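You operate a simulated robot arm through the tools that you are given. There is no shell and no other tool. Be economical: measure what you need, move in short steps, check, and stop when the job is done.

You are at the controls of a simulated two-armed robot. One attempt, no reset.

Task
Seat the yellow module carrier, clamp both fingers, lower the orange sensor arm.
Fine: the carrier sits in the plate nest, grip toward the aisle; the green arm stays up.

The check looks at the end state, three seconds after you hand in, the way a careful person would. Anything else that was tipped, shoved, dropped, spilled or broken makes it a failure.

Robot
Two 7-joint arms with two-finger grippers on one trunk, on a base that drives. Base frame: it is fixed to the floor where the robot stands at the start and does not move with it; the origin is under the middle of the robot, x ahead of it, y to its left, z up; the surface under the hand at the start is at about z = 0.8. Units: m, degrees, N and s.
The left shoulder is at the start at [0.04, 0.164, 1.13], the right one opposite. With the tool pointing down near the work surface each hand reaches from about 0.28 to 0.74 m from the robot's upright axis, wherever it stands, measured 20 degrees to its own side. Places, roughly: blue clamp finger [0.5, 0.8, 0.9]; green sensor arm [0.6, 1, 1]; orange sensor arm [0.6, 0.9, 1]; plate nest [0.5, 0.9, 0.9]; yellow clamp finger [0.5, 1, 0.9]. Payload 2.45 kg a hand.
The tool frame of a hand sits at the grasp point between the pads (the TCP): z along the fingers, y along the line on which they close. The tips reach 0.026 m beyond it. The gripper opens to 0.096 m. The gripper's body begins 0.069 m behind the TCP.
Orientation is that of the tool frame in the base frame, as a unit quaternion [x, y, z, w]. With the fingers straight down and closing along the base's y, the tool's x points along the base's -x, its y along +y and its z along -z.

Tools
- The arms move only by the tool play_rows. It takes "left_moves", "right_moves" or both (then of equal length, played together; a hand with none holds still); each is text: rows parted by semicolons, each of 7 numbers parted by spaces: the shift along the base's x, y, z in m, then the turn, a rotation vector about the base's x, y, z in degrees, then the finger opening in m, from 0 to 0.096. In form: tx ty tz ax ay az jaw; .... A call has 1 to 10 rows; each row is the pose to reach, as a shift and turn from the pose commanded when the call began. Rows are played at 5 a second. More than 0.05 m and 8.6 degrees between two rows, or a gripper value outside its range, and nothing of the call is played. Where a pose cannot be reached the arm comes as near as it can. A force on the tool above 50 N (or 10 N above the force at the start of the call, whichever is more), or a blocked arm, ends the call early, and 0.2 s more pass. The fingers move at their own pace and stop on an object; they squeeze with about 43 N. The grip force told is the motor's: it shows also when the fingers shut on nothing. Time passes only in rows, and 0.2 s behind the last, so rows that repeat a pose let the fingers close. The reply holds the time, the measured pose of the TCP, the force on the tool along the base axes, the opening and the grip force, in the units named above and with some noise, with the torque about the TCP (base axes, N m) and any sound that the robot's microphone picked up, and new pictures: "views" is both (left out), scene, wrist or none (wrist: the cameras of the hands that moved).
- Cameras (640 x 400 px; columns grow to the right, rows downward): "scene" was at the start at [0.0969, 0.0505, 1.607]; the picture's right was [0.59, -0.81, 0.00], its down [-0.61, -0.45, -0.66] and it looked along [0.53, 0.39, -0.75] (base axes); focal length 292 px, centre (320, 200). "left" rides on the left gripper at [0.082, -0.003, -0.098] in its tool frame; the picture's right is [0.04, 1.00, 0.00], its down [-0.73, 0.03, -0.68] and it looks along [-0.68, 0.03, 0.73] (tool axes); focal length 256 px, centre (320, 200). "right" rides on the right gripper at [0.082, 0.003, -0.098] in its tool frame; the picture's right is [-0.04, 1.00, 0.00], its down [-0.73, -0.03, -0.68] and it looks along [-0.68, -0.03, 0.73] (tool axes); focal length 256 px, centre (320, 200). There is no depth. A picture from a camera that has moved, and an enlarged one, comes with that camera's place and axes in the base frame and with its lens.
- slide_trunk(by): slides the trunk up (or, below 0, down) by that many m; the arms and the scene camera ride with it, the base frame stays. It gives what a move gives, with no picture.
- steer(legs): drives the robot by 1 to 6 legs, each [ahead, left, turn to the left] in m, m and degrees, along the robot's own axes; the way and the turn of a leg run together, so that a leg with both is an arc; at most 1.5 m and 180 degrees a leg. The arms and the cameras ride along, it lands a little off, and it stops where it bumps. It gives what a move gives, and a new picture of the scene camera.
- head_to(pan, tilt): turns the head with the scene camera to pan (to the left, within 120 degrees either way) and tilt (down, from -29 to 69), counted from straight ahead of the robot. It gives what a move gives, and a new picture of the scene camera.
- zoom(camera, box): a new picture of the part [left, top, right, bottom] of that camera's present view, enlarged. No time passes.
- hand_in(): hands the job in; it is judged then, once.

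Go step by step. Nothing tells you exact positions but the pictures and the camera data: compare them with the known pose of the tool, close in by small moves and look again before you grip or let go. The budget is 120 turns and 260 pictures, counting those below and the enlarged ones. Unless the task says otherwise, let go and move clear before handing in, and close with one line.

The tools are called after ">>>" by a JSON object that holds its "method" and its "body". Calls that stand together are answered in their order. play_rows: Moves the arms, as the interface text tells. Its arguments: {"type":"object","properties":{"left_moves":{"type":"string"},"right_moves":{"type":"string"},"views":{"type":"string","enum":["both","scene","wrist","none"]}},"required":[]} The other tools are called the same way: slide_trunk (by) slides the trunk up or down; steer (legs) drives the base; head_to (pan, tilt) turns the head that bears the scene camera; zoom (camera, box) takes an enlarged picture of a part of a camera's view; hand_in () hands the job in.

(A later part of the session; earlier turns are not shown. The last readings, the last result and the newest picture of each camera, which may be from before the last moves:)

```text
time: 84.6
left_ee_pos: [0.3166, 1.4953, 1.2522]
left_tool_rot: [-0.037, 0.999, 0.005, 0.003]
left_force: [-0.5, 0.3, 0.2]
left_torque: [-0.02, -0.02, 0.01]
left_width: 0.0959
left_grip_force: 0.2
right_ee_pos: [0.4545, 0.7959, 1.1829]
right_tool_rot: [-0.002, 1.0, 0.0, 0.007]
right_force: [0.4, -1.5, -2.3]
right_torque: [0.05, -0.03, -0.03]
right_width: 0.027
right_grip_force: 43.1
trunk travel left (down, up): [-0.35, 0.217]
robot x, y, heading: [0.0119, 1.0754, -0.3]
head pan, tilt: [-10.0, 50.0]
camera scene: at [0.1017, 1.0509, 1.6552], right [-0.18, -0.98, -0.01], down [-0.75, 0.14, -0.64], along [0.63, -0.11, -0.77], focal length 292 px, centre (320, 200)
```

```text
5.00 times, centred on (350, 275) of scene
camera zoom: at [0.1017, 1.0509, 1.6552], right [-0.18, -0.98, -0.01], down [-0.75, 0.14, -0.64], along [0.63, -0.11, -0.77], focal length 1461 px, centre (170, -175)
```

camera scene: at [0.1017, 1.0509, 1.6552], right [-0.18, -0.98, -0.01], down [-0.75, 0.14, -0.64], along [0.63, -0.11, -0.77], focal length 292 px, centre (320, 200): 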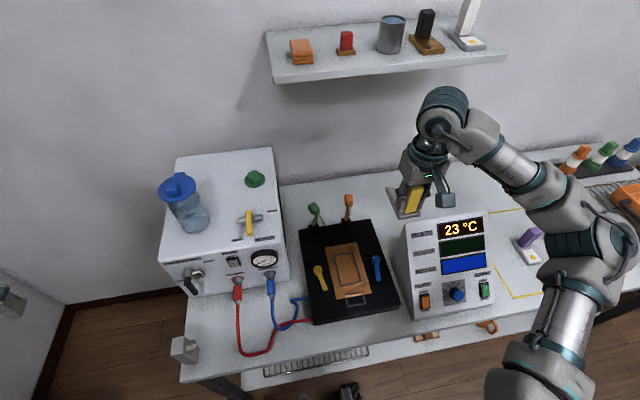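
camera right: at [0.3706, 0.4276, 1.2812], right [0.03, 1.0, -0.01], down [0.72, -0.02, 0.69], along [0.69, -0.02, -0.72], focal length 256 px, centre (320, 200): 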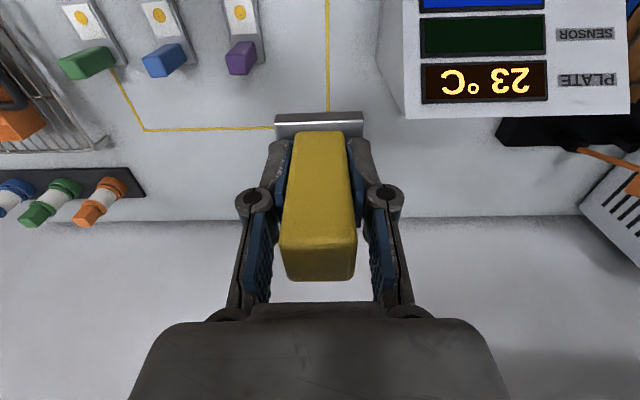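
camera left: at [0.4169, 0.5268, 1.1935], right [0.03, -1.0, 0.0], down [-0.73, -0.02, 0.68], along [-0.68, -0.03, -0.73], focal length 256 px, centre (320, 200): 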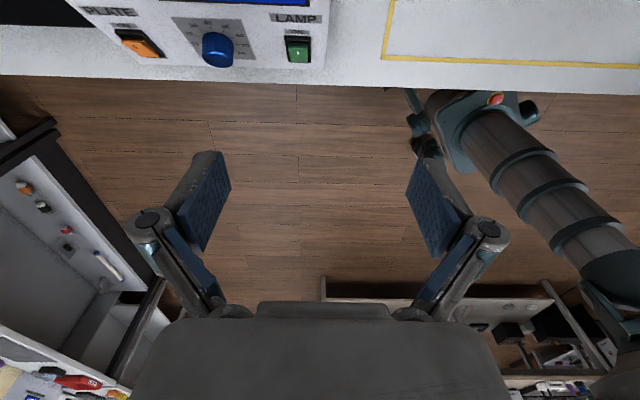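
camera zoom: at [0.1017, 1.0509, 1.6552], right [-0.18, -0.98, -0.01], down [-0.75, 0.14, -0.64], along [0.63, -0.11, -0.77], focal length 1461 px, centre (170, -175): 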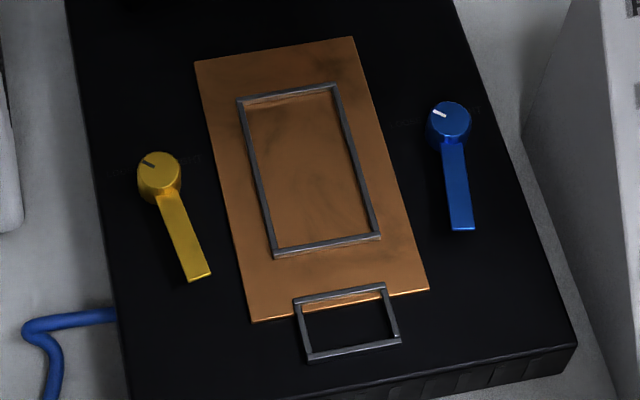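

The nest frame centre is near (0.475–0.49, 0.905). The carrier's base centre lies about 25 mm beyond the TCP toward the wall; I'll bring it above the nest and look.

>>> {"method": "play_rows", "body": {"right_moves": "0 .03 0 0 0 0 0;0 .06 0 0 0 0 0;0 .09 0 0 0 0 0;0 .11 0 0 0 0 0;0 .11 -.03 0 0 0 0;0 .11 -.07 0 0 0 0;0 .11 -.11 0 0 0 0;0 .11 -.15 0 0 0 0;0 .11 -.18 0 0 0 0;0 .11 -.18 0 0 0 0"}}

>>> {"method": "zoom", "body": {"camera": "scene", "box": [290, 180, 410, 330]}}

>>> {"method": "zoom", "body": {"camera": "right", "box": [200, 0, 440, 180]}}

```text
time: 86.8
left_ee_pos: [0.3159, 1.5146, 1.249]
left_tool_rot: [-0.037, 0.999, -0.003, 0.004]
left_force: [-0.1, 0.2, -0.5]
left_torque: [-0.02, 0.07, 0.02]
left_width: 0.0961
left_grip_force: 0.1
right_ee_pos: [0.4544, 0.9249, 1.0069]
right_tool_rot: [-0.004, 1.0, -0.006, 0.008]
right_force: [-0.1, 0.2, -1.3]
right_torque: [0.01, 0.04, 0.02]
right_width: 0.0273
right_grip_force: 43.1
trunk travel left (down, up): [-0.35, 0.217]
robot x, y, heading: [0.0127, 1.0837, -0.3]
head pan, tilt: [-10.0, 50.0]
camera scene: at [0.1023, 1.0707, 1.6554], right [-0.18, -0.98, 0.0], down [-0.76, 0.14, -0.64], along [0.63, -0.12, -0.77], focal length 292 px, centre (320, 200)
camera right: at [0.3709, 0.9287, 1.1027], right [0.03, 1.0, -0.01], down [0.72, -0.02, 0.69], along [0.69, -0.03, -0.72], focal length 256 px, centre (320, 200)
```

scene: 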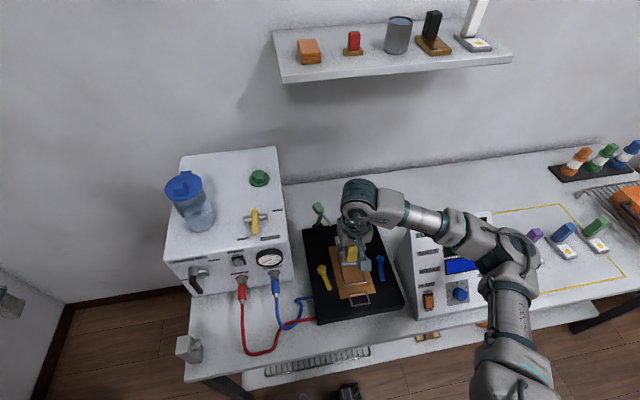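
right: 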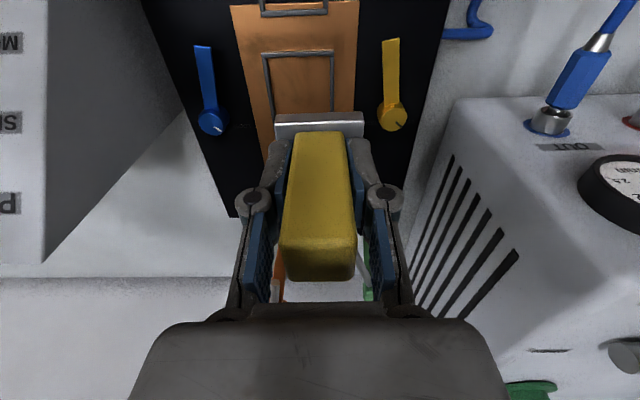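

```text
2.67 times, centred on (350, 255) of scene
camera zoom: at [0.1023, 1.0707, 1.6554], right [-0.18, -0.98, 0.0], down [-0.76, 0.14, -0.64], along [0.63, -0.12, -0.77], focal length 779 px, centre (240, 53)
```

zoom: 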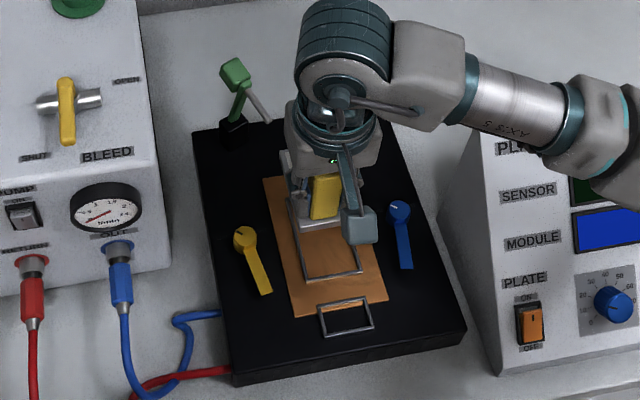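

```text
2.22 times, centred on (320, 90) of right
camera zoom: at [0.3709, 0.9287, 1.1027], right [0.03, 1.0, -0.01], down [0.72, -0.02, 0.69], along [0.69, -0.03, -0.72], focal length 569 px, centre (320, 444)
```

zoom: 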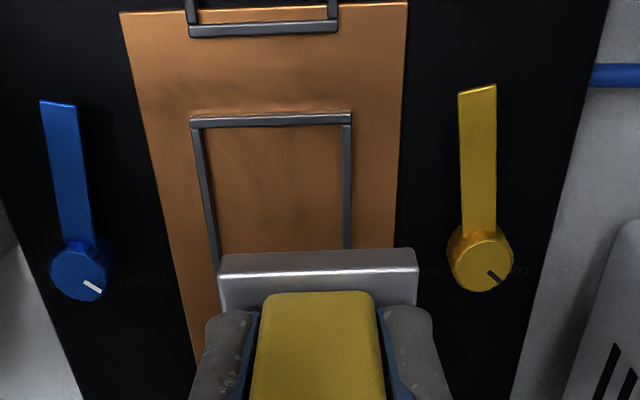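

The carrier needs to go about 20 mm toward −y. I'll shift and come down to just above the nest, watching the forearm over the panel.

>>> {"method": "play_rows", "body": {"right_moves": ".003 -.01 -.01 0 0 0 0;.005 -.02 -.03 0 0 0 0;.005 -.02 -.05 0 0 0 0;.005 -.02 -.07 0 0 0 0;.005 -.02 -.08 0 0 0 0;.005 -.02 -.08 0 0 0 0"}}

>>> {"method": "zoom", "body": {"camera": "scene", "box": [310, 170, 550, 320]}}

>>> {"method": "zoom", "body": {"camera": "right", "box": [220, 0, 420, 150]}}

```text
time: 88.2
left_ee_pos: [0.3163, 1.5027, 1.2509]
left_tool_rot: [-0.037, 0.999, 0.001, 0.003]
left_force: [0.2, 0.9, 0.2]
left_torque: [0.03, -0.06, 0.0]
left_width: 0.0962
left_grip_force: 0.1
right_ee_pos: [0.4593, 0.8976, 0.9237]
right_tool_rot: [-0.003, 1.0, -0.003, 0.008]
right_force: [-0.6, 0.9, -2.1]
right_torque: [0.02, 0.04, 0.0]
right_width: 0.0272
right_grip_force: 42.6
trunk travel left (down, up): [-0.35, 0.217]
robot x, y, heading: [0.0148, 1.0799, -0.3]
head pan, tilt: [-10.0, 50.0]
camera scene: at [0.1021, 1.0646, 1.6554], right [-0.18, -0.98, 0.0], down [-0.76, 0.14, -0.64], along [0.63, -0.12, -0.77], focal length 292 px, centre (320, 200)
camera right: at [0.3765, 0.9009, 1.0212], right [0.03, 1.0, -0.01], down [0.72, -0.02, 0.69], along [0.69, -0.03, -0.72], focal length 256 px, centre (320, 200)
```

scene: 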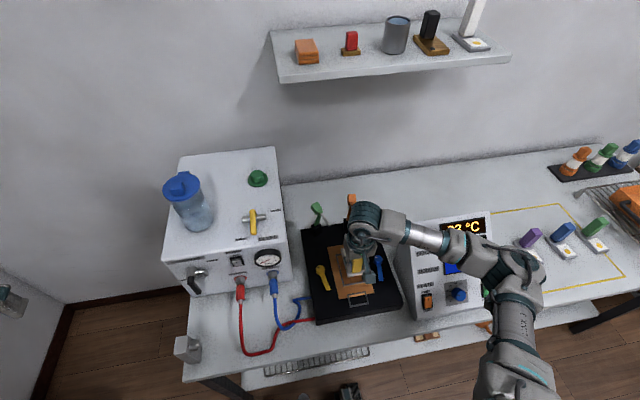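
right: 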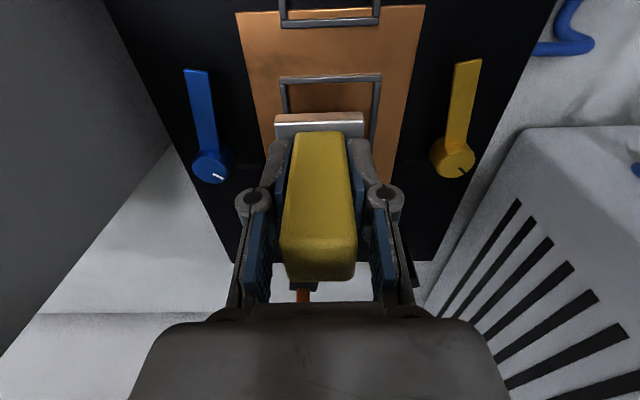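

```text
2.67 times, centred on (430, 245) of scene
camera zoom: at [0.1021, 1.0646, 1.6554], right [-0.18, -0.98, 0.0], down [-0.76, 0.14, -0.64], along [0.63, -0.12, -0.77], focal length 779 px, centre (27, 80)
```

zoom: 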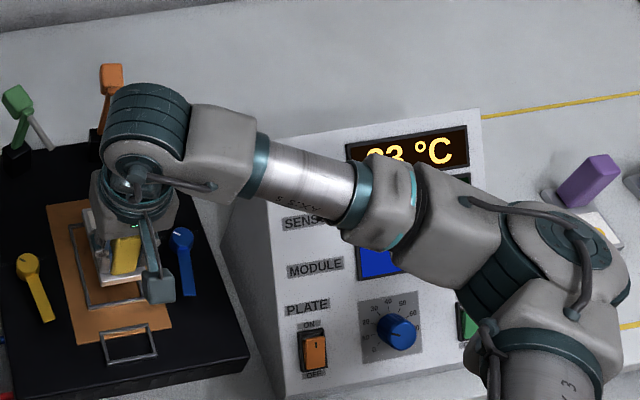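

```text
2.67 times, centred on (320, 75) of right
camera zoom: at [0.3765, 0.9009, 1.0212], right [0.03, 1.0, -0.01], down [0.72, -0.02, 0.69], along [0.69, -0.03, -0.72], focal length 683 px, centre (320, 533)
```

zoom: 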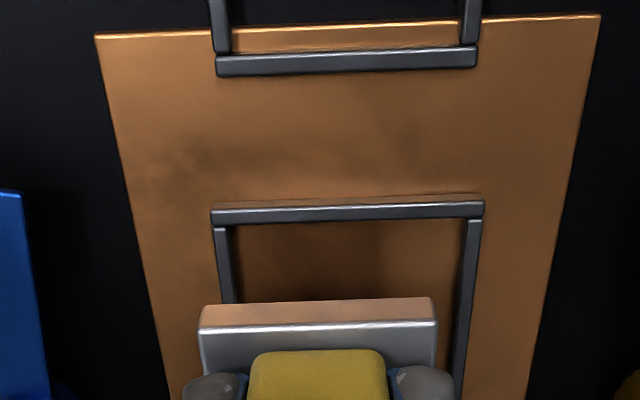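

I'm almost over the nest; it needs about +7 mm in y. I'll correct and go down 20 mm.

>>> {"method": "play_rows", "body": {"right_moves": "0 .004 -.005 0 0 0 0;0 .006 -.012 0 0 0 0;0 .006 -.02 0 0 0 0;0 .006 -.02 0 0 0 0;0 .006 -.02 0 0 0 0", "views": "none"}}

>>> {"method": "zoom", "body": {"camera": "right", "box": [220, 0, 420, 150]}}

>>> {"method": "zoom", "body": {"camera": "scene", "box": [310, 200, 400, 310]}}

```text
time: 89.4
left_ee_pos: [0.3172, 1.5059, 1.2488]
left_tool_rot: [-0.038, 0.999, 0.0, 0.003]
left_force: [-0.1, -0.8, -0.2]
left_torque: [0.01, 0.0, -0.01]
left_width: 0.0959
left_grip_force: 0.0
right_ee_pos: [0.4586, 0.9049, 0.9048]
right_tool_rot: [-0.003, 1.0, -0.003, 0.007]
right_force: [0.0, 0.1, -2.7]
right_torque: [-0.02, 0.03, 0.0]
right_width: 0.0273
right_grip_force: 43.6
trunk travel left (down, up): [-0.35, 0.217]
robot x, y, heading: [0.0134, 1.0786, -0.4]
head pan, tilt: [-10.0, 50.0]
```

```text
2.67 times, centred on (320, 75) of right
camera zoom: at [0.3758, 0.9088, 1.001], right [0.03, 1.0, -0.01], down [0.72, -0.02, 0.69], along [0.69, -0.03, -0.72], focal length 683 px, centre (320, 533)
```

zoom: 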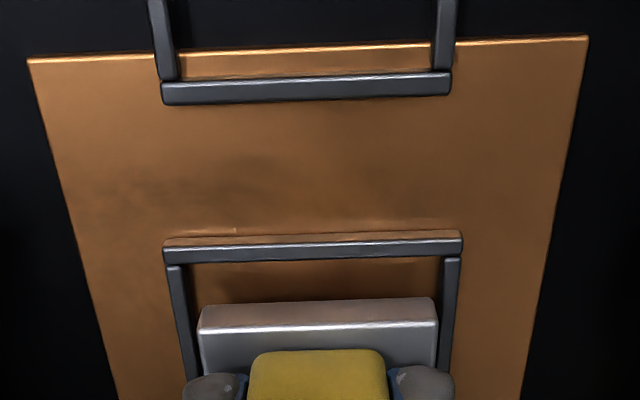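

```text
3.64 times, centred on (355, 255) of scene
camera zoom: at [0.1024, 1.0626, 1.6553], right [-0.18, -0.98, 0.0], down [-0.76, 0.14, -0.64], along [0.63, -0.12, -0.77], focal length 1063 px, centre (193, 0)
```

zoom: 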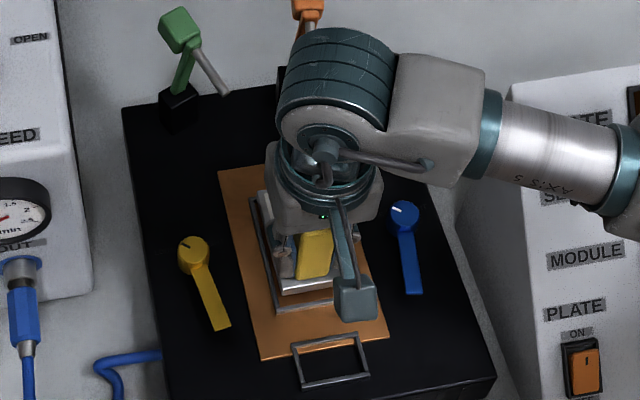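

Alignment looks good in yaw and y. I'll lower another 8 mm and check again.

>>> {"method": "play_rows", "body": {"right_moves": "0 -.001 -.004 0 0 0 0;0.001 -.001 -.008 0 0 0 0;0.001 -.001 -.008 0 0 0 0;0.001 -.001 -.008 0 0 0 0", "views": "none"}}

>>> {"method": "zoom", "body": {"camera": "right", "box": [240, 40, 400, 160]}}

```text
time: 90.4
left_ee_pos: [0.3158, 1.5091, 1.2493]
left_tool_rot: [-0.038, 0.999, -0.001, 0.004]
left_force: [0.3, 0.9, -0.6]
left_torque: [-0.02, 0.01, 0.03]
left_width: 0.0956
left_grip_force: 0.0
right_ee_pos: [0.4584, 0.9049, 0.8985]
right_tool_rot: [-0.003, 1.0, -0.005, 0.008]
right_force: [-5.3, -2.0, 2.1]
right_torque: [-0.1, 0.01, -0.12]
right_width: 0.0271
right_grip_force: 42.9
trunk travel left (down, up): [-0.35, 0.217]
robot x, y, heading: [0.0139, 1.0804, -0.5]
head pan, tilt: [-10.0, 50.0]
```

```text
3.33 times, centred on (320, 100) of right
camera zoom: at [0.3759, 0.9092, 0.9951], right [0.03, 1.0, -0.01], down [0.72, -0.02, 0.69], along [0.69, -0.03, -0.72], focal length 853 px, centre (320, 533)
```

zoom: 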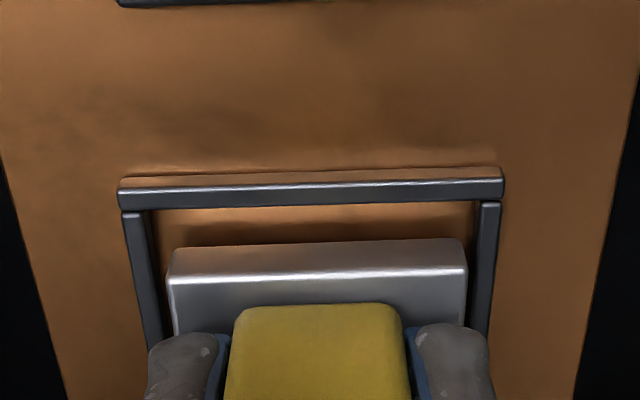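

The far end touched the frame's wall-side bar, and a 6 mm gap shows at the near end. I'll raise a little, shift 4 mm toward the aisle, and lower again.

>>> {"method": "play_rows", "body": {"right_moves": "0 0 .006 0 0 0 0;-.004 -.0007 .006 0 0 0 0;-.004 -.0007 .006 0 0 0 0;-.004 -.0007 .001 0 0 0 0;-.004 -.0007 -.003 0 0 0 0;-.004 -.0007 -.003 0 0 0 0", "views": "none"}}

>>> {"method": "zoom", "body": {"camera": "right", "box": [240, 40, 400, 160]}}

```text
time: 91.8
left_ee_pos: [0.3155, 1.51, 1.2478]
left_tool_rot: [-0.038, 0.999, -0.001, 0.003]
left_force: [0.1, 0.7, 0.1]
left_torque: [-0.01, -0.01, -0.03]
left_width: 0.0959
left_grip_force: 0.1
right_ee_pos: [0.4566, 0.9051, 0.8934]
right_tool_rot: [-0.004, 1.0, -0.005, 0.009]
right_force: [-0.1, -0.5, 1.8]
right_torque: [0.09, -0.2, -0.08]
right_width: 0.0274
right_grip_force: 43.3
trunk travel left (down, up): [-0.35, 0.217]
robot x, y, heading: [0.0159, 1.0794, -0.6]
head pan, tilt: [-10.0, 50.0]
```

```text
3.33 times, centred on (320, 100) of right
camera zoom: at [0.3728, 0.9096, 0.991], right [0.03, 1.0, -0.01], down [0.72, -0.02, 0.69], along [0.69, -0.03, -0.72], focal length 853 px, centre (320, 533)
```

zoom: 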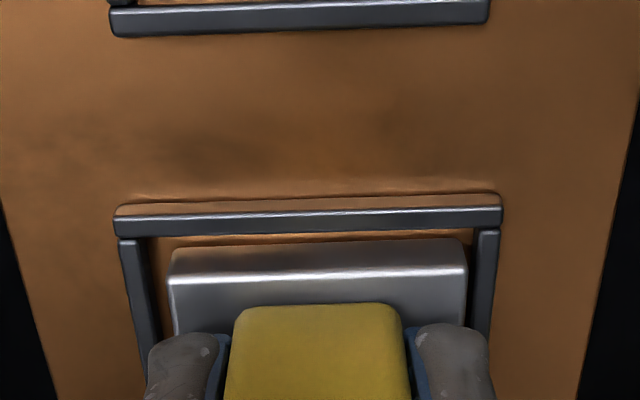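

>>> {"method": "play_rows", "body": {"right_moves": "0 -.0005 -.003 0 0 0 0;0 -.0005 -.005 0 0 0 0;0 -.0005 -.005 0 0 0 0", "views": "none"}}

>>> {"method": "zoom", "body": {"camera": "right", "box": [240, 40, 400, 160]}}

>>> {"method": "zoom", "body": {"camera": "scene", "box": [320, 220, 390, 300]}}

```text
time: 92.6
left_ee_pos: [0.3138, 1.5108, 1.2482]
left_tool_rot: [-0.037, 0.999, -0.002, 0.005]
left_force: [0.2, 1.1, 0.6]
left_torque: [-0.05, 0.0, 0.01]
left_width: 0.0958
left_grip_force: 0.1
right_ee_pos: [0.4559, 0.906, 0.8916]
right_tool_rot: [-0.004, 1.0, -0.005, 0.011]
right_force: [2.9, -0.7, 34.5]
right_torque: [0.0, -0.2, 0.02]
right_width: 0.028
right_grip_force: 42.9
trunk travel left (down, up): [-0.35, 0.217]
robot x, y, heading: [0.0184, 1.0794, -0.3]
head pan, tilt: [-10.0, 50.0]
```

```text
3.33 times, centred on (320, 100) of right
camera zoom: at [0.3722, 0.9095, 0.9876], right [0.03, 1.0, -0.01], down [0.72, -0.02, 0.69], along [0.69, -0.03, -0.72], focal length 853 px, centre (320, 533)
```

zoom: 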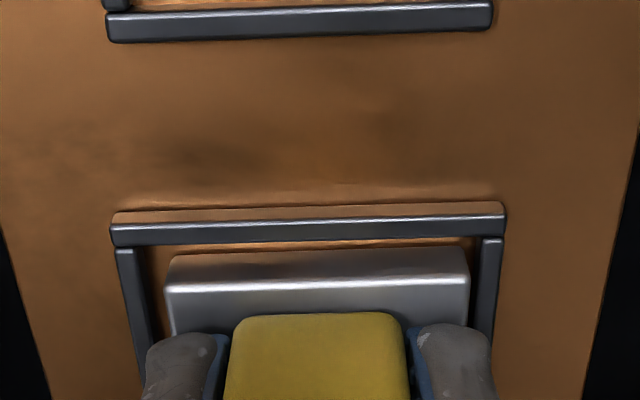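

```text
5.00 times, centred on (355, 260) of scene
camera zoom: at [0.0969, 1.0706, 1.6561], right [-0.18, -0.98, 0.0], down [-0.75, 0.14, -0.64], along [0.63, -0.12, -0.77], focal length 1461 px, centre (145, -100)
```

zoom: 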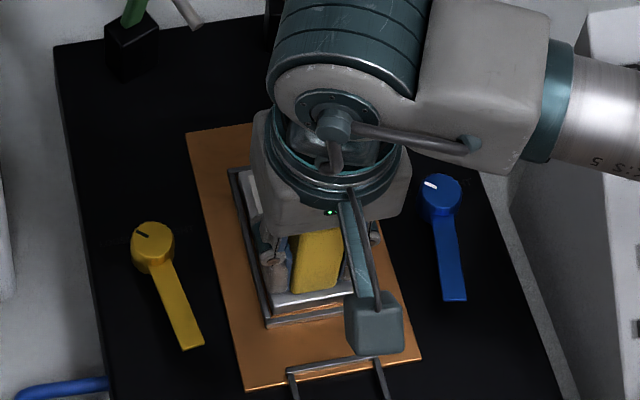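

>>> {"method": "zoom", "body": {"camera": "scene", "box": [345, 245, 385, 290]}}

>>> {"method": "zoom", "body": {"camera": "scene", "box": [358, 248, 378, 270]}}

```text
8.89 times, centred on (365, 268) of scene
camera zoom: at [0.0969, 1.0706, 1.6561], right [-0.18, -0.98, 0.0], down [-0.75, 0.14, -0.64], along [0.63, -0.12, -0.77], focal length 2598 px, centre (-80, -400)
```

zoom: 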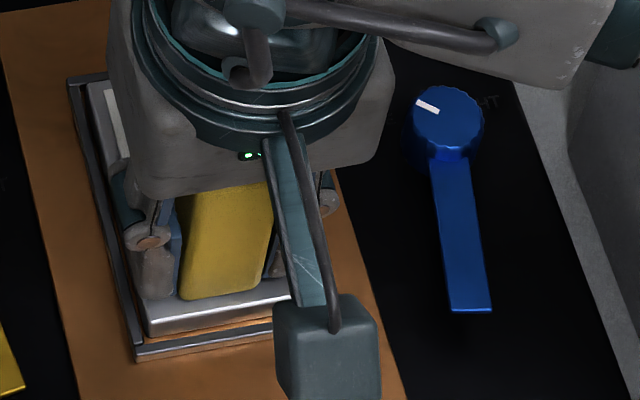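

```text
16.00 times, centred on (368, 259) of scene
camera zoom: at [0.0969, 1.0706, 1.6561], right [-0.18, -0.98, 0.0], down [-0.75, 0.14, -0.64], along [0.63, -0.12, -0.77], focal length 4676 px, centre (-448, -744)
```

zoom: 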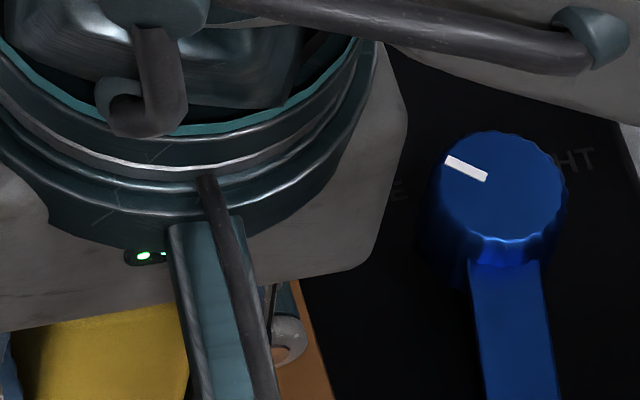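

The base has gone about 6 mm below the first contact height with firm support, so it's down inside the frame. I'll relieve the pressure, open, and rise straight up.

>>> {"method": "play_rows", "body": {"right_moves": "0 0 .004 0 0 0 0;0 0 .004 0 0 0 0;0 0 .004 0 0 0 .045;0 0 .004 0 0 0 .055;0 0 .004 0 0 0 .055;0 0 .025 0 0 0 .055;0 0 .06 0 0 0 .055;0 0 .1 0 0 0 .055"}}

>>> {"method": "zoom", "body": {"camera": "right", "box": [200, 0, 440, 180]}}

```text
time: 94.4
left_ee_pos: [0.3172, 1.5095, 1.2479]
left_tool_rot: [-0.038, 0.999, -0.002, 0.004]
left_force: [0.1, 0.0, 0.1]
left_torque: [0.0, 0.0, -0.02]
left_width: 0.096
left_grip_force: 0.1
right_ee_pos: [0.4574, 0.9036, 0.9896]
right_tool_rot: [-0.003, 1.0, -0.006, 0.008]
right_force: [0.4, -0.4, 0.2]
right_torque: [0.01, 0.0, 0.0]
right_width: 0.0552
right_grip_force: 0.0
trunk travel left (down, up): [-0.35, 0.217]
robot x, y, heading: [0.0139, 1.0773, -0.6]
head pan, tilt: [-10.0, 50.0]
camera scene: at [0.1016, 1.0689, 1.6554], right [-0.18, -0.98, 0.0], down [-0.75, 0.14, -0.64], along [0.63, -0.12, -0.77], focal length 292 px, centre (320, 200)
camera right: at [0.3741, 0.9068, 1.0864], right [0.03, 1.0, -0.01], down [0.72, -0.02, 0.69], along [0.69, -0.03, -0.72], focal length 256 px, centre (320, 200)
```

scene: 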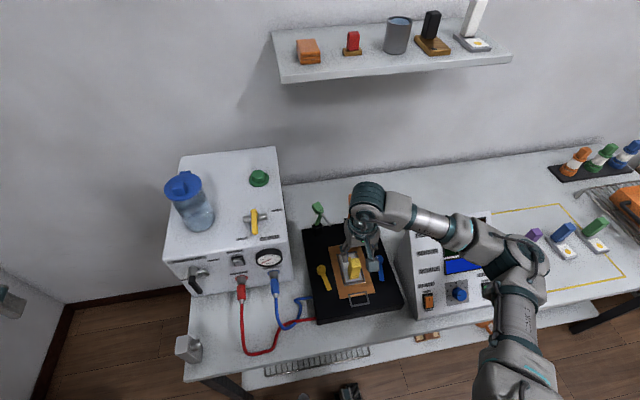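
right: 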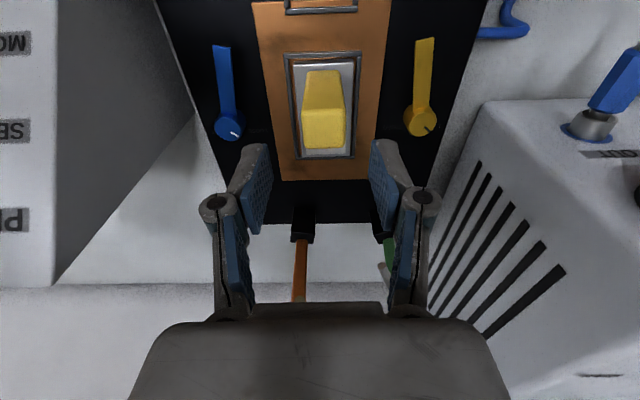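

```text
2.22 times, centred on (320, 90) of right
camera zoom: at [0.3741, 0.9068, 1.0864], right [0.03, 1.0, -0.01], down [0.72, -0.02, 0.69], along [0.69, -0.03, -0.72], focal length 569 px, centre (320, 444)
```

zoom: 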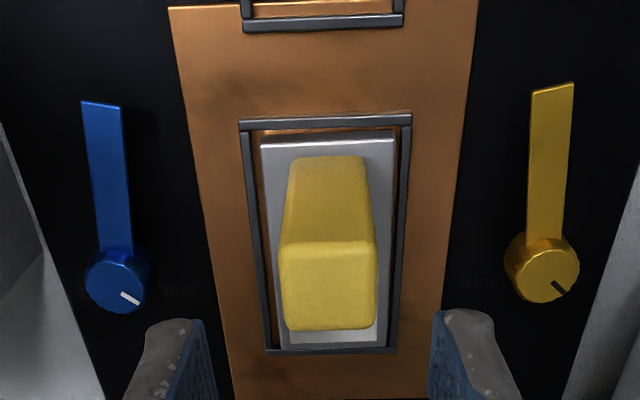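

The carrier sits inside the nest frame with its grip toward the aisle. There are dark labels by the clamp knobs; I'll read them before turning.

>>> {"method": "zoom", "body": {"camera": "right", "box": [220, 90, 290, 150]}}

>>> {"method": "zoom", "body": {"camera": "right", "box": [360, 80, 450, 150]}}

>>> {"method": "zoom", "body": {"camera": "scene", "box": [305, 190, 405, 290]}}

```text
6.67 times, centred on (255, 120) of right
camera zoom: at [0.3741, 0.9068, 1.0864], right [0.03, 1.0, -0.01], down [0.72, -0.02, 0.69], along [0.69, -0.03, -0.72], focal length 1707 px, centre (753, 733)
```

zoom: 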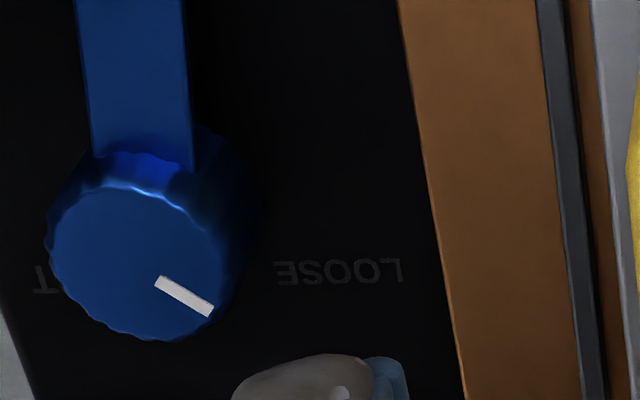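

```text
5.71 times, centred on (405, 115) of right
camera zoom: at [0.3741, 0.9068, 1.0864], right [0.03, 1.0, -0.01], down [0.72, -0.02, 0.69], along [0.69, -0.03, -0.72], focal length 1463 px, centre (-166, 686)
```

zoom: 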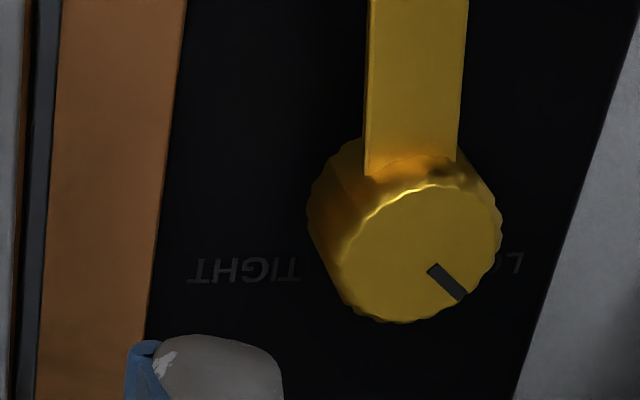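

```text
4.00 times, centred on (355, 240) of scene
camera zoom: at [0.1016, 1.0689, 1.6554], right [-0.18, -0.98, 0.0], down [-0.75, 0.14, -0.64], along [0.63, -0.12, -0.77], focal length 1169 px, centre (180, 40)
```

zoom: 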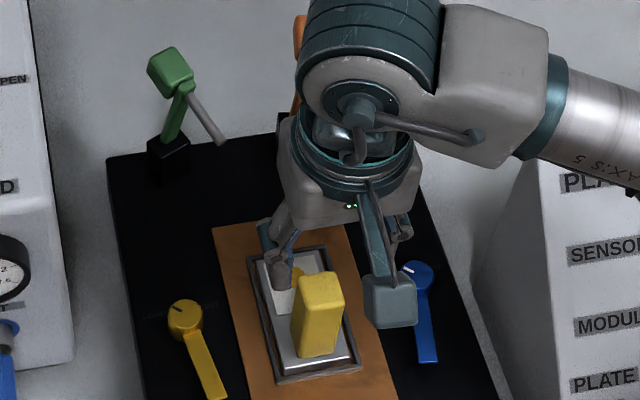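

Each knob has LOOSE at its left and TIGHT at its right, with a separate finger below it pointing to the aisle. I'll first swing the blue finger over the carrier, with the gripper straddling it. I'll position above it now.

>>> {"method": "play_rows", "body": {"right_moves": "-.006 -.025 .01 0 0 -3 .04;-.012 -.05 .01 0 0 -7 .04;-.018 -.0755 .01 0 0 -10 .04;-.018 -.0755 .01 0 0 -10 .04;-.018 -.0755 -.03 0 0 -10 .04;-.018 -.0755 -.06 0 0 -10 .04;-.018 -.0755 -.06 0 0 -10 .04"}}

>>> {"method": "zoom", "body": {"camera": "right", "box": [220, 0, 420, 200]}}

```text
time: 96.0
left_ee_pos: [0.316, 1.5088, 1.2486]
left_tool_rot: [-0.037, 0.999, -0.001, 0.003]
left_force: [0.0, -1.1, 0.7]
left_torque: [0.01, -0.02, -0.01]
left_width: 0.096
left_grip_force: 0.1
right_ee_pos: [0.4375, 0.8292, 0.9278]
right_tool_rot: [0.084, 0.996, -0.006, 0.007]
right_force: [0.4, 0.5, 0.3]
right_torque: [0.01, 0.01, 0.02]
right_width: 0.0397
right_grip_force: 0.1
trunk travel left (down, up): [-0.35, 0.217]
robot x, y, heading: [0.0139, 1.0801, -0.4]
head pan, tilt: [-10.0, 50.0]
camera scene: at [0.1015, 1.0674, 1.6554], right [-0.18, -0.98, 0.0], down [-0.75, 0.14, -0.64], along [0.63, -0.12, -0.77], focal length 292 px, centre (320, 200)
camera right: at [0.357, 0.8475, 1.0242], right [0.21, 0.98, -0.01], down [0.71, -0.14, 0.69], along [0.67, -0.15, -0.72], focal length 256 px, centre (320, 200)
```

scene: 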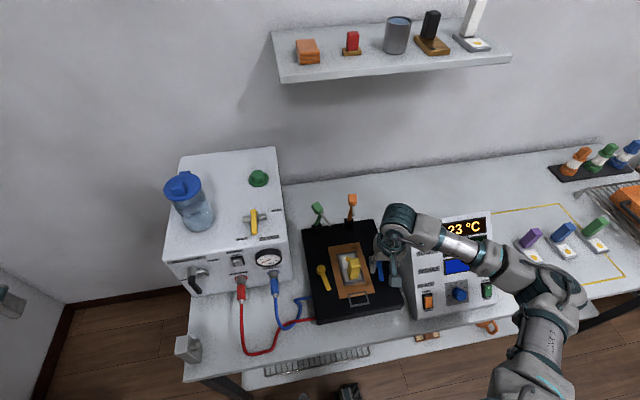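
right: 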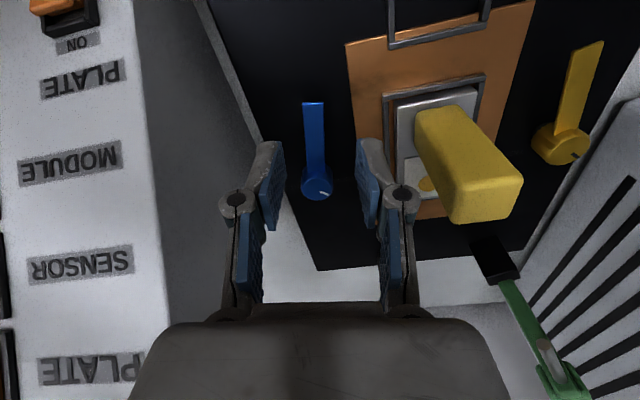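

```text
2.00 times, centred on (320, 100) of right
camera zoom: at [0.357, 0.8475, 1.0242], right [0.21, 0.98, -0.01], down [0.71, -0.14, 0.69], along [0.67, -0.15, -0.72], focal length 512 px, centre (320, 400)
```

zoom: 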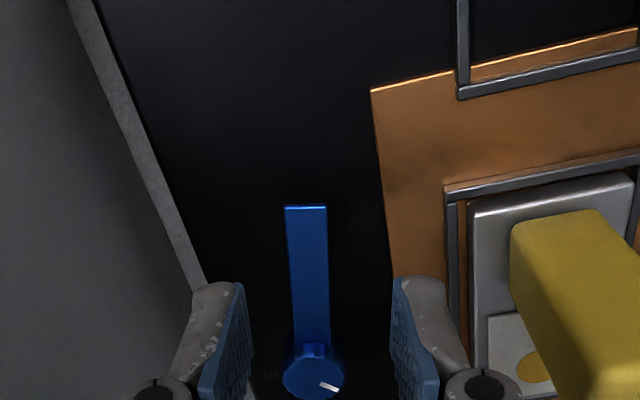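

The finger lies between the gripper fingers. I'll lower to straddle it.

>>> {"method": "play_rows", "body": {"right_moves": "0 -.002 -.015 0 0 0 .04;0 -.002 -.03 0 0 0 .04;0 -.002 -.04 0 0 0 .04;0 -.002 -.045 0 0 0 .04;0 -.002 -.045 0 0 0 .034", "views": "wrist"}}

```text
time: 97.2
left_ee_pos: [0.3163, 1.5096, 1.248]
left_tool_rot: [-0.038, 0.999, -0.001, 0.004]
left_force: [-0.1, 0.0, -0.3]
left_torque: [0.0, 0.0, -0.01]
left_width: 0.096
left_grip_force: 0.1
right_ee_pos: [0.4374, 0.8259, 0.8839]
right_tool_rot: [0.084, 0.996, -0.006, 0.007]
right_force: [0.7, -0.4, 0.1]
right_torque: [-0.01, 0.01, 0.02]
right_width: 0.0337
right_grip_force: 0.0
trunk travel left (down, up): [-0.35, 0.217]
robot x, y, heading: [0.0143, 1.0791, -0.5]
head pan, tilt: [-10.0, 50.0]
camera right: at [0.3564, 0.8451, 0.9803], right [0.21, 0.98, -0.01], down [0.71, -0.14, 0.69], along [0.67, -0.15, -0.72], focal length 256 px, centre (320, 200)
```

right: 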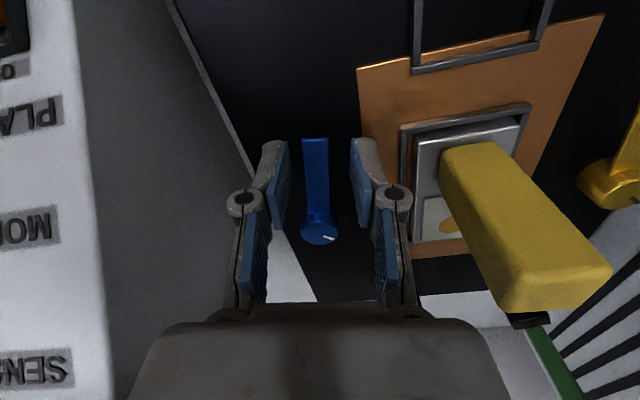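

I'll shift slightly toward the pivot and sweep the finger along its arc over the carrier, turning the wrist with it.

>>> {"method": "play_rows", "body": {"right_moves": ".0095 0 -.001 0 0 0 .022;.0105 .005 -.001 0 0 -8 .022;.0122 .0098 -.001 0 0 -16 .022;.0146 .0143 -.001 0 0 -24 .022;.0175 .0185 -.001 0 0 -32 .022;.021 .0222 -.001 0 0 -40 .022;.021 .0222 -.001 0 0 -40 .022", "views": "both"}}

>>> {"method": "zoom", "body": {"camera": "scene", "box": [320, 210, 420, 300]}}

```text
time: 98.8
left_ee_pos: [0.3161, 1.5099, 1.2483]
left_tool_rot: [-0.037, 0.999, -0.001, 0.004]
left_force: [-0.5, -0.4, -0.3]
left_torque: [-0.01, 0.01, 0.04]
left_width: 0.0959
left_grip_force: 0.0
right_ee_pos: [0.4584, 0.8493, 0.883]
right_tool_rot: [0.42, 0.907, -0.007, 0.005]
right_force: [-0.1, 0.5, 0.2]
right_torque: [-0.01, 0.0, -0.02]
right_width: 0.0219
right_grip_force: 0.1
trunk travel left (down, up): [-0.35, 0.217]
robot x, y, heading: [0.0175, 1.0793, -0.4]
head pan, tilt: [-10.0, 50.0]
camera scene: at [0.1017, 1.0678, 1.6554], right [-0.18, -0.98, 0.0], down [-0.75, 0.14, -0.64], along [0.63, -0.12, -0.77], focal length 292 px, centre (320, 200)
camera right: at [0.4082, 0.9151, 0.9793], right [0.79, 0.62, -0.01], down [0.45, -0.57, 0.69], along [0.42, -0.55, -0.72], focal length 256 px, centre (320, 200)
```

scene: 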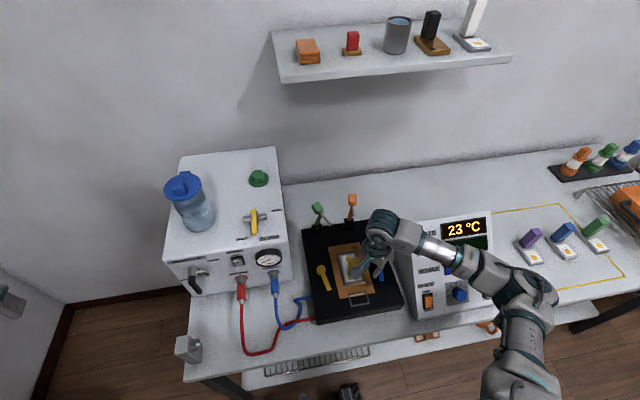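
right: 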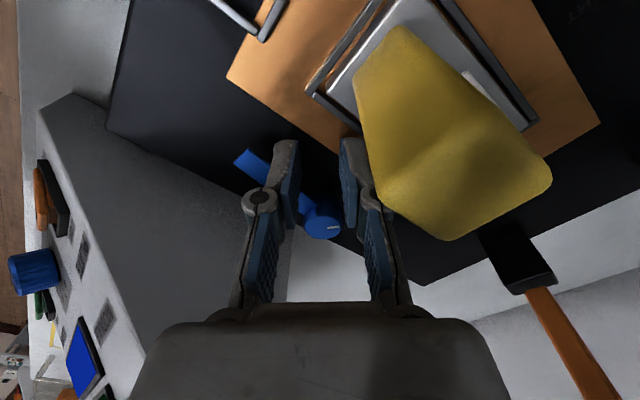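

```text
4.44 times, centred on (370, 255) of scene
camera zoom: at [0.1017, 1.0678, 1.6554], right [-0.18, -0.98, 0.0], down [-0.75, 0.14, -0.64], along [0.63, -0.12, -0.77], focal length 1299 px, centre (98, -44)
```

zoom: 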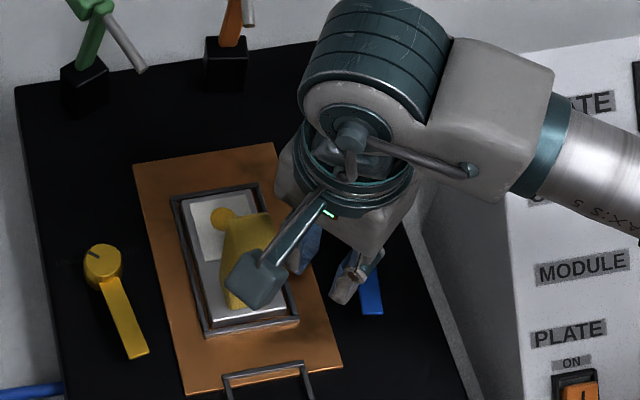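

The blue finger seems not to have moved with the gripper. I'll look closely before doing anything else.

>>> {"method": "zoom", "body": {"camera": "right", "box": [220, 110, 400, 260]}}

>>> {"method": "zoom", "body": {"camera": "scene", "box": [365, 250, 415, 290]}}

```text
2.67 times, centred on (310, 185) of right
camera zoom: at [0.4082, 0.9151, 0.9793], right [0.79, 0.62, -0.01], down [0.45, -0.57, 0.69], along [0.42, -0.55, -0.72], focal length 683 px, centre (347, 240)
```

zoom: 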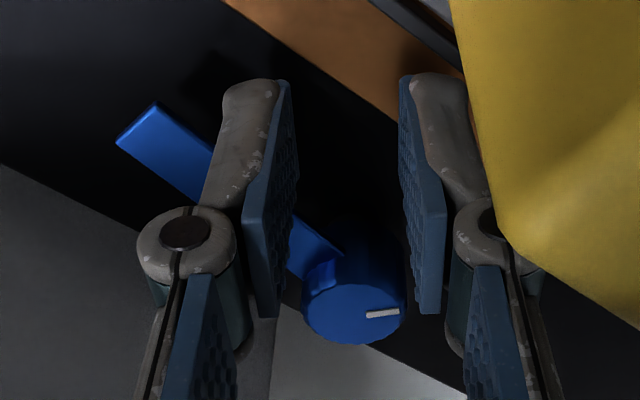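

```text
10.00 times, centred on (390, 270) of scene
camera zoom: at [0.1017, 1.0678, 1.6554], right [-0.18, -0.98, 0.0], down [-0.75, 0.14, -0.64], along [0.63, -0.12, -0.77], focal length 2923 px, centre (-380, -500)
```

zoom: 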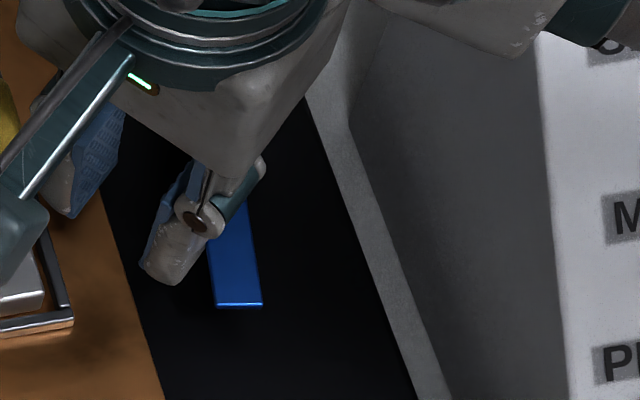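

The gripper tips passed just above the finger, so they need to go about 12 mm lower. I'll lift, go back, and straddle it again deeper.

>>> {"method": "play_rows", "body": {"right_moves": "0 0 .02 0 0 0 .036;-.0035 -.0037 .02 0 0 8 .036;-.0064 -.0079 .02 0 0 16 .036;-.0088 -.0124 .02 0 0 24 .036;-.0105 -.0172 .02 0 0 32 .036;-.0115 -.0232 .02 0 0 40 .036;-.0135 -.0232 .005 0 0 40 .036;-.0135 -.0232 -.006 0 0 40 .036;-.0135 -.0232 -.011 0 0 40 .036;-.0135 -.0232 -.011 0 0 40 .022", "views": "wrist"}}

>>> {"method": "zoom", "body": {"camera": "right", "box": [220, 110, 420, 260]}}

```text
time: 101.0
left_ee_pos: [0.3149, 1.5137, 1.247]
left_tool_rot: [-0.038, 0.999, -0.003, 0.004]
left_force: [-0.7, -0.2, 1.5]
left_torque: [0.03, 0.04, 0.0]
left_width: 0.0957
left_grip_force: 0.1
right_ee_pos: [0.4454, 0.8291, 0.8751]
right_tool_rot: [0.083, 0.996, -0.006, 0.01]
right_force: [0.1, 5.4, 25.8]
right_torque: [0.72, 0.16, -0.05]
right_width: 0.0259
right_grip_force: 3.3
trunk travel left (down, up): [-0.35, 0.217]
robot x, y, heading: [0.014, 1.0768, -0.3]
head pan, tilt: [-10.0, 50.0]
camera right: at [0.364, 0.8475, 0.9726], right [0.21, 0.98, -0.01], down [0.71, -0.14, 0.69], along [0.68, -0.15, -0.72], focal length 256 px, centre (320, 200)
```

right: 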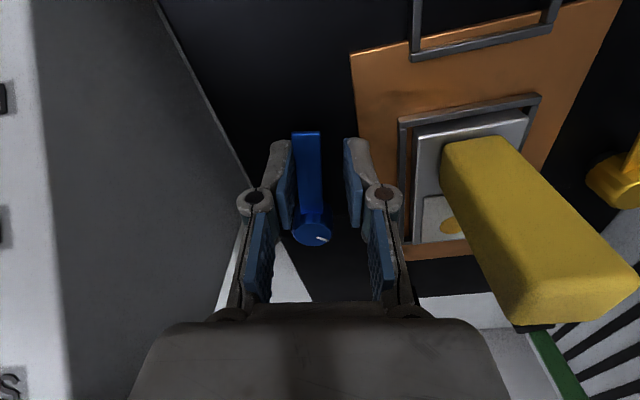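

```text
2.67 times, centred on (320, 185) of right
camera zoom: at [0.364, 0.8475, 0.9726], right [0.21, 0.98, -0.01], down [0.71, -0.14, 0.69], along [0.68, -0.15, -0.72], focal length 683 px, centre (320, 240)
```

zoom: 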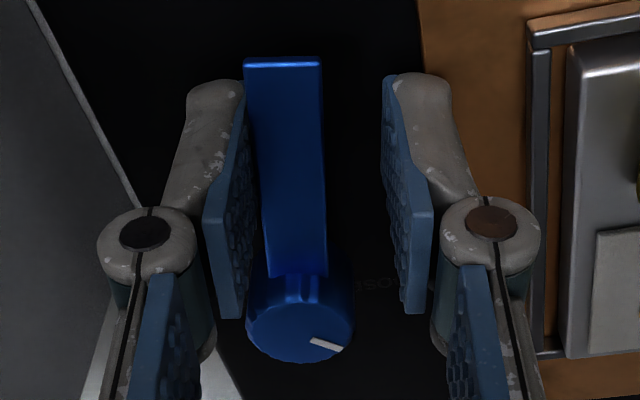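

The +y tip is resting on the copper plate (z≈0.849). I'll rise slightly, centre on the finger, and try the first part of the sweep.

>>> {"method": "play_rows", "body": {"right_moves": "0 0 .007 0 0 0 .03;0 -.006 .007 0 0 0 .03;0 -.006 .005 0 0 0 .022;0 -.006 .005 0 0 0 .022;.0008 -.001 .005 0 0 -8 .022;.0025 .0038 .005 0 0 -16 .022;.005 .0083 .005 0 0 -24 .022", "views": "wrist"}}

>>> {"method": "zoom", "body": {"camera": "right", "box": [220, 110, 420, 260]}}

```text
time: 102.6
left_ee_pos: [0.3169, 1.5094, 1.2488]
left_tool_rot: [-0.038, 0.999, -0.001, 0.004]
left_force: [0.3, 0.5, -0.3]
left_torque: [0.0, 0.0, 0.02]
left_width: 0.0959
left_grip_force: 0.1
right_ee_pos: [0.4508, 0.8342, 0.878]
right_tool_rot: [0.291, 0.957, -0.007, 0.006]
right_force: [-0.4, 0.6, -0.2]
right_torque: [-0.01, 0.02, -0.01]
right_width: 0.0222
right_grip_force: 0.0
trunk travel left (down, up): [-0.35, 0.217]
robot x, y, heading: [0.0134, 1.0818, -0.4]
head pan, tilt: [-10.0, 50.0]
camera right: at [0.3842, 0.8841, 0.9744], right [0.59, 0.81, -0.01], down [0.59, -0.42, 0.69], along [0.55, -0.41, -0.72], focal length 256 px, centre (320, 200)
```

right: 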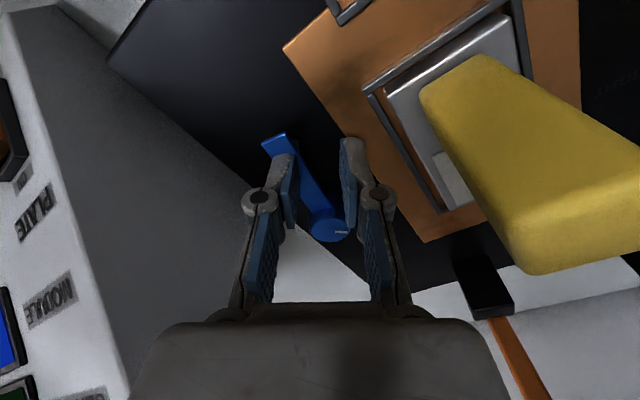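

```text
2.67 times, centred on (320, 185) of right
camera zoom: at [0.3842, 0.8841, 0.9744], right [0.59, 0.81, -0.01], down [0.59, -0.42, 0.69], along [0.55, -0.41, -0.72], focal length 683 px, centre (320, 240)
```

zoom: 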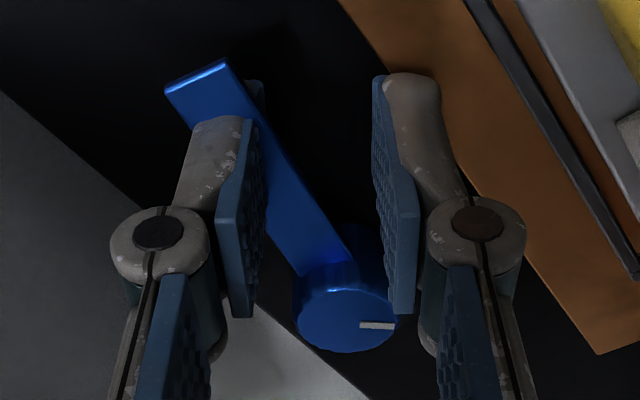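

The gripper tip overlaps the visible finger without any force, so the finger isn't moved by pushing. The knob must drive it, with its mark going from LOOSE to TIGHT. I'll rise and set up to grip the blue knob from above.

>>> {"method": "play_rows", "body": {"right_moves": "0 0 .03 0 0 0 .022;0 0 .055 0 0 8 .045;.008 -.004 .055 0 0 16 .045;.016 -.008 .055 0 0 24 .045;.024 -.012 .055 0 0 32 .045;.031 -.0147 .055 0 0 40 .045;.031 -.0147 .055 0 0 48 .045;.031 -.0147 .055 0 0 54 .045;.031 -.0147 .055 0 0 54 .045;.031 -.0147 .055 0 0 54 .045", "views": "wrist"}}

>>> {"method": "zoom", "body": {"camera": "right", "box": [240, 50, 400, 190]}}

```text
time: 104.8
left_ee_pos: [0.3164, 1.5103, 1.2479]
left_tool_rot: [-0.038, 0.999, -0.002, 0.004]
left_force: [0.1, -0.3, 0.6]
left_torque: [-0.01, 0.01, -0.02]
left_width: 0.0958
left_grip_force: 0.0
right_ee_pos: [0.4814, 0.8209, 0.9334]
right_tool_rot: [-0.177, 0.984, -0.004, 0.009]
right_force: [-0.9, -0.8, 0.1]
right_torque: [0.0, 0.03, 0.01]
right_width: 0.045
right_grip_force: 0.0
trunk travel left (down, up): [-0.35, 0.217]
robot x, y, heading: [0.0115, 1.0788, -0.3]
head pan, tilt: [-10.0, 50.0]
camera right: at [0.4026, 0.7954, 1.0302], right [-0.31, 0.95, -0.01], down [0.69, 0.23, 0.69], along [0.66, 0.21, -0.72], focal length 256 px, centre (320, 200)
```

right: 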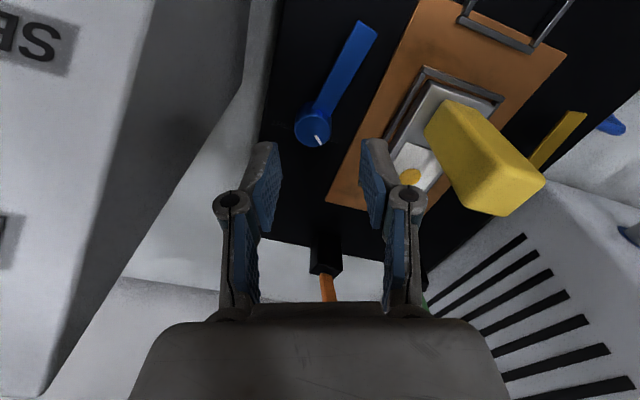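

```text
2.86 times, centred on (320, 120) of right
camera zoom: at [0.4026, 0.7954, 1.0302], right [-0.31, 0.95, -0.01], down [0.69, 0.23, 0.69], along [0.66, 0.21, -0.72], focal length 731 px, centre (320, 429)
```

zoom: 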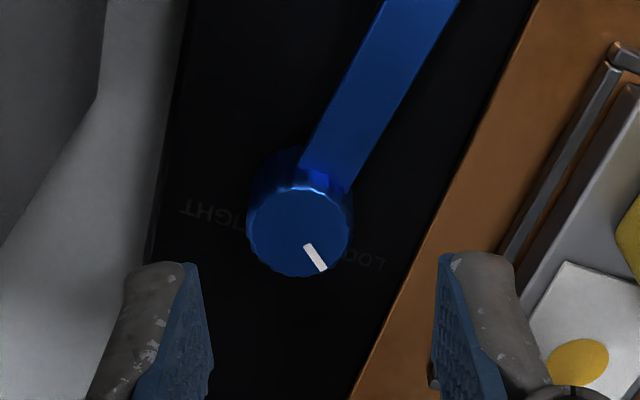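

>>> {"method": "play_rows", "body": {"right_moves": ".002 -.0045 -.015 0 0 0 .045;.002 -.0045 -.03 0 0 0 .045;.002 -.0045 -.042 0 0 0 .045;.002 -.0045 -.047 0 0 0 .045;.002 -.0045 -.047 0 0 0 .02;.002 -.0045 -.047 0 0 0 0;.002 -.0045 -.047 0 0 0 0", "views": "wrist"}}

>>> {"method": "zoom", "body": {"camera": "right", "box": [220, 90, 420, 260]}}

```text
time: 106.4
left_ee_pos: [0.3165, 1.5097, 1.249]
left_tool_rot: [-0.037, 0.999, -0.001, 0.003]
left_force: [-0.8, -0.2, 1.1]
left_torque: [0.01, 0.0, -0.02]
left_width: 0.0959
left_grip_force: 0.2
right_ee_pos: [0.4825, 0.8151, 0.8877]
right_tool_rot: [-0.177, 0.984, -0.004, 0.008]
right_force: [-0.9, 1.8, -1.9]
right_torque: [0.28, -0.73, -0.02]
right_width: 0.0255
right_grip_force: 45.4
trunk travel left (down, up): [-0.35, 0.217]
robot x, y, heading: [0.0151, 1.0812, -0.5]
head pan, tilt: [-10.0, 50.0]
camera right: at [0.4039, 0.7904, 0.9831], right [-0.31, 0.95, -0.01], down [0.69, 0.23, 0.69], along [0.66, 0.21, -0.72], focal length 256 px, centre (320, 200)
```

right: 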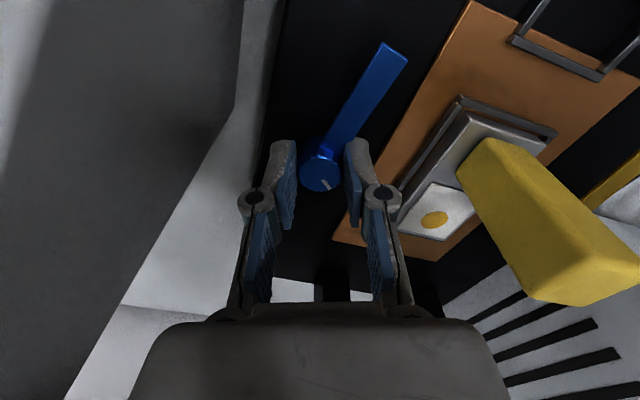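

```text
2.35 times, centred on (320, 175) of right
camera zoom: at [0.4039, 0.7904, 0.9831], right [-0.31, 0.95, -0.01], down [0.69, 0.23, 0.69], along [0.66, 0.21, -0.72], focal length 602 px, centre (320, 259)
```

zoom: 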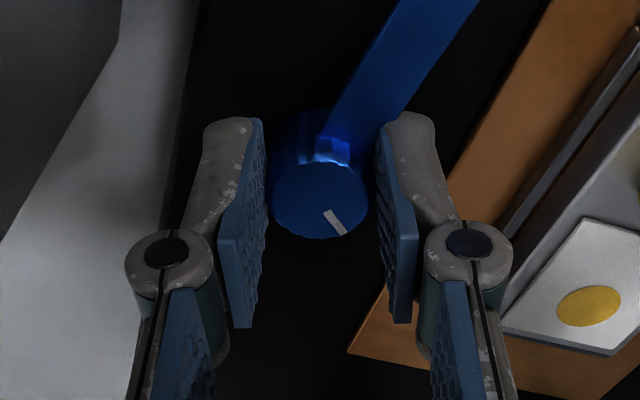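

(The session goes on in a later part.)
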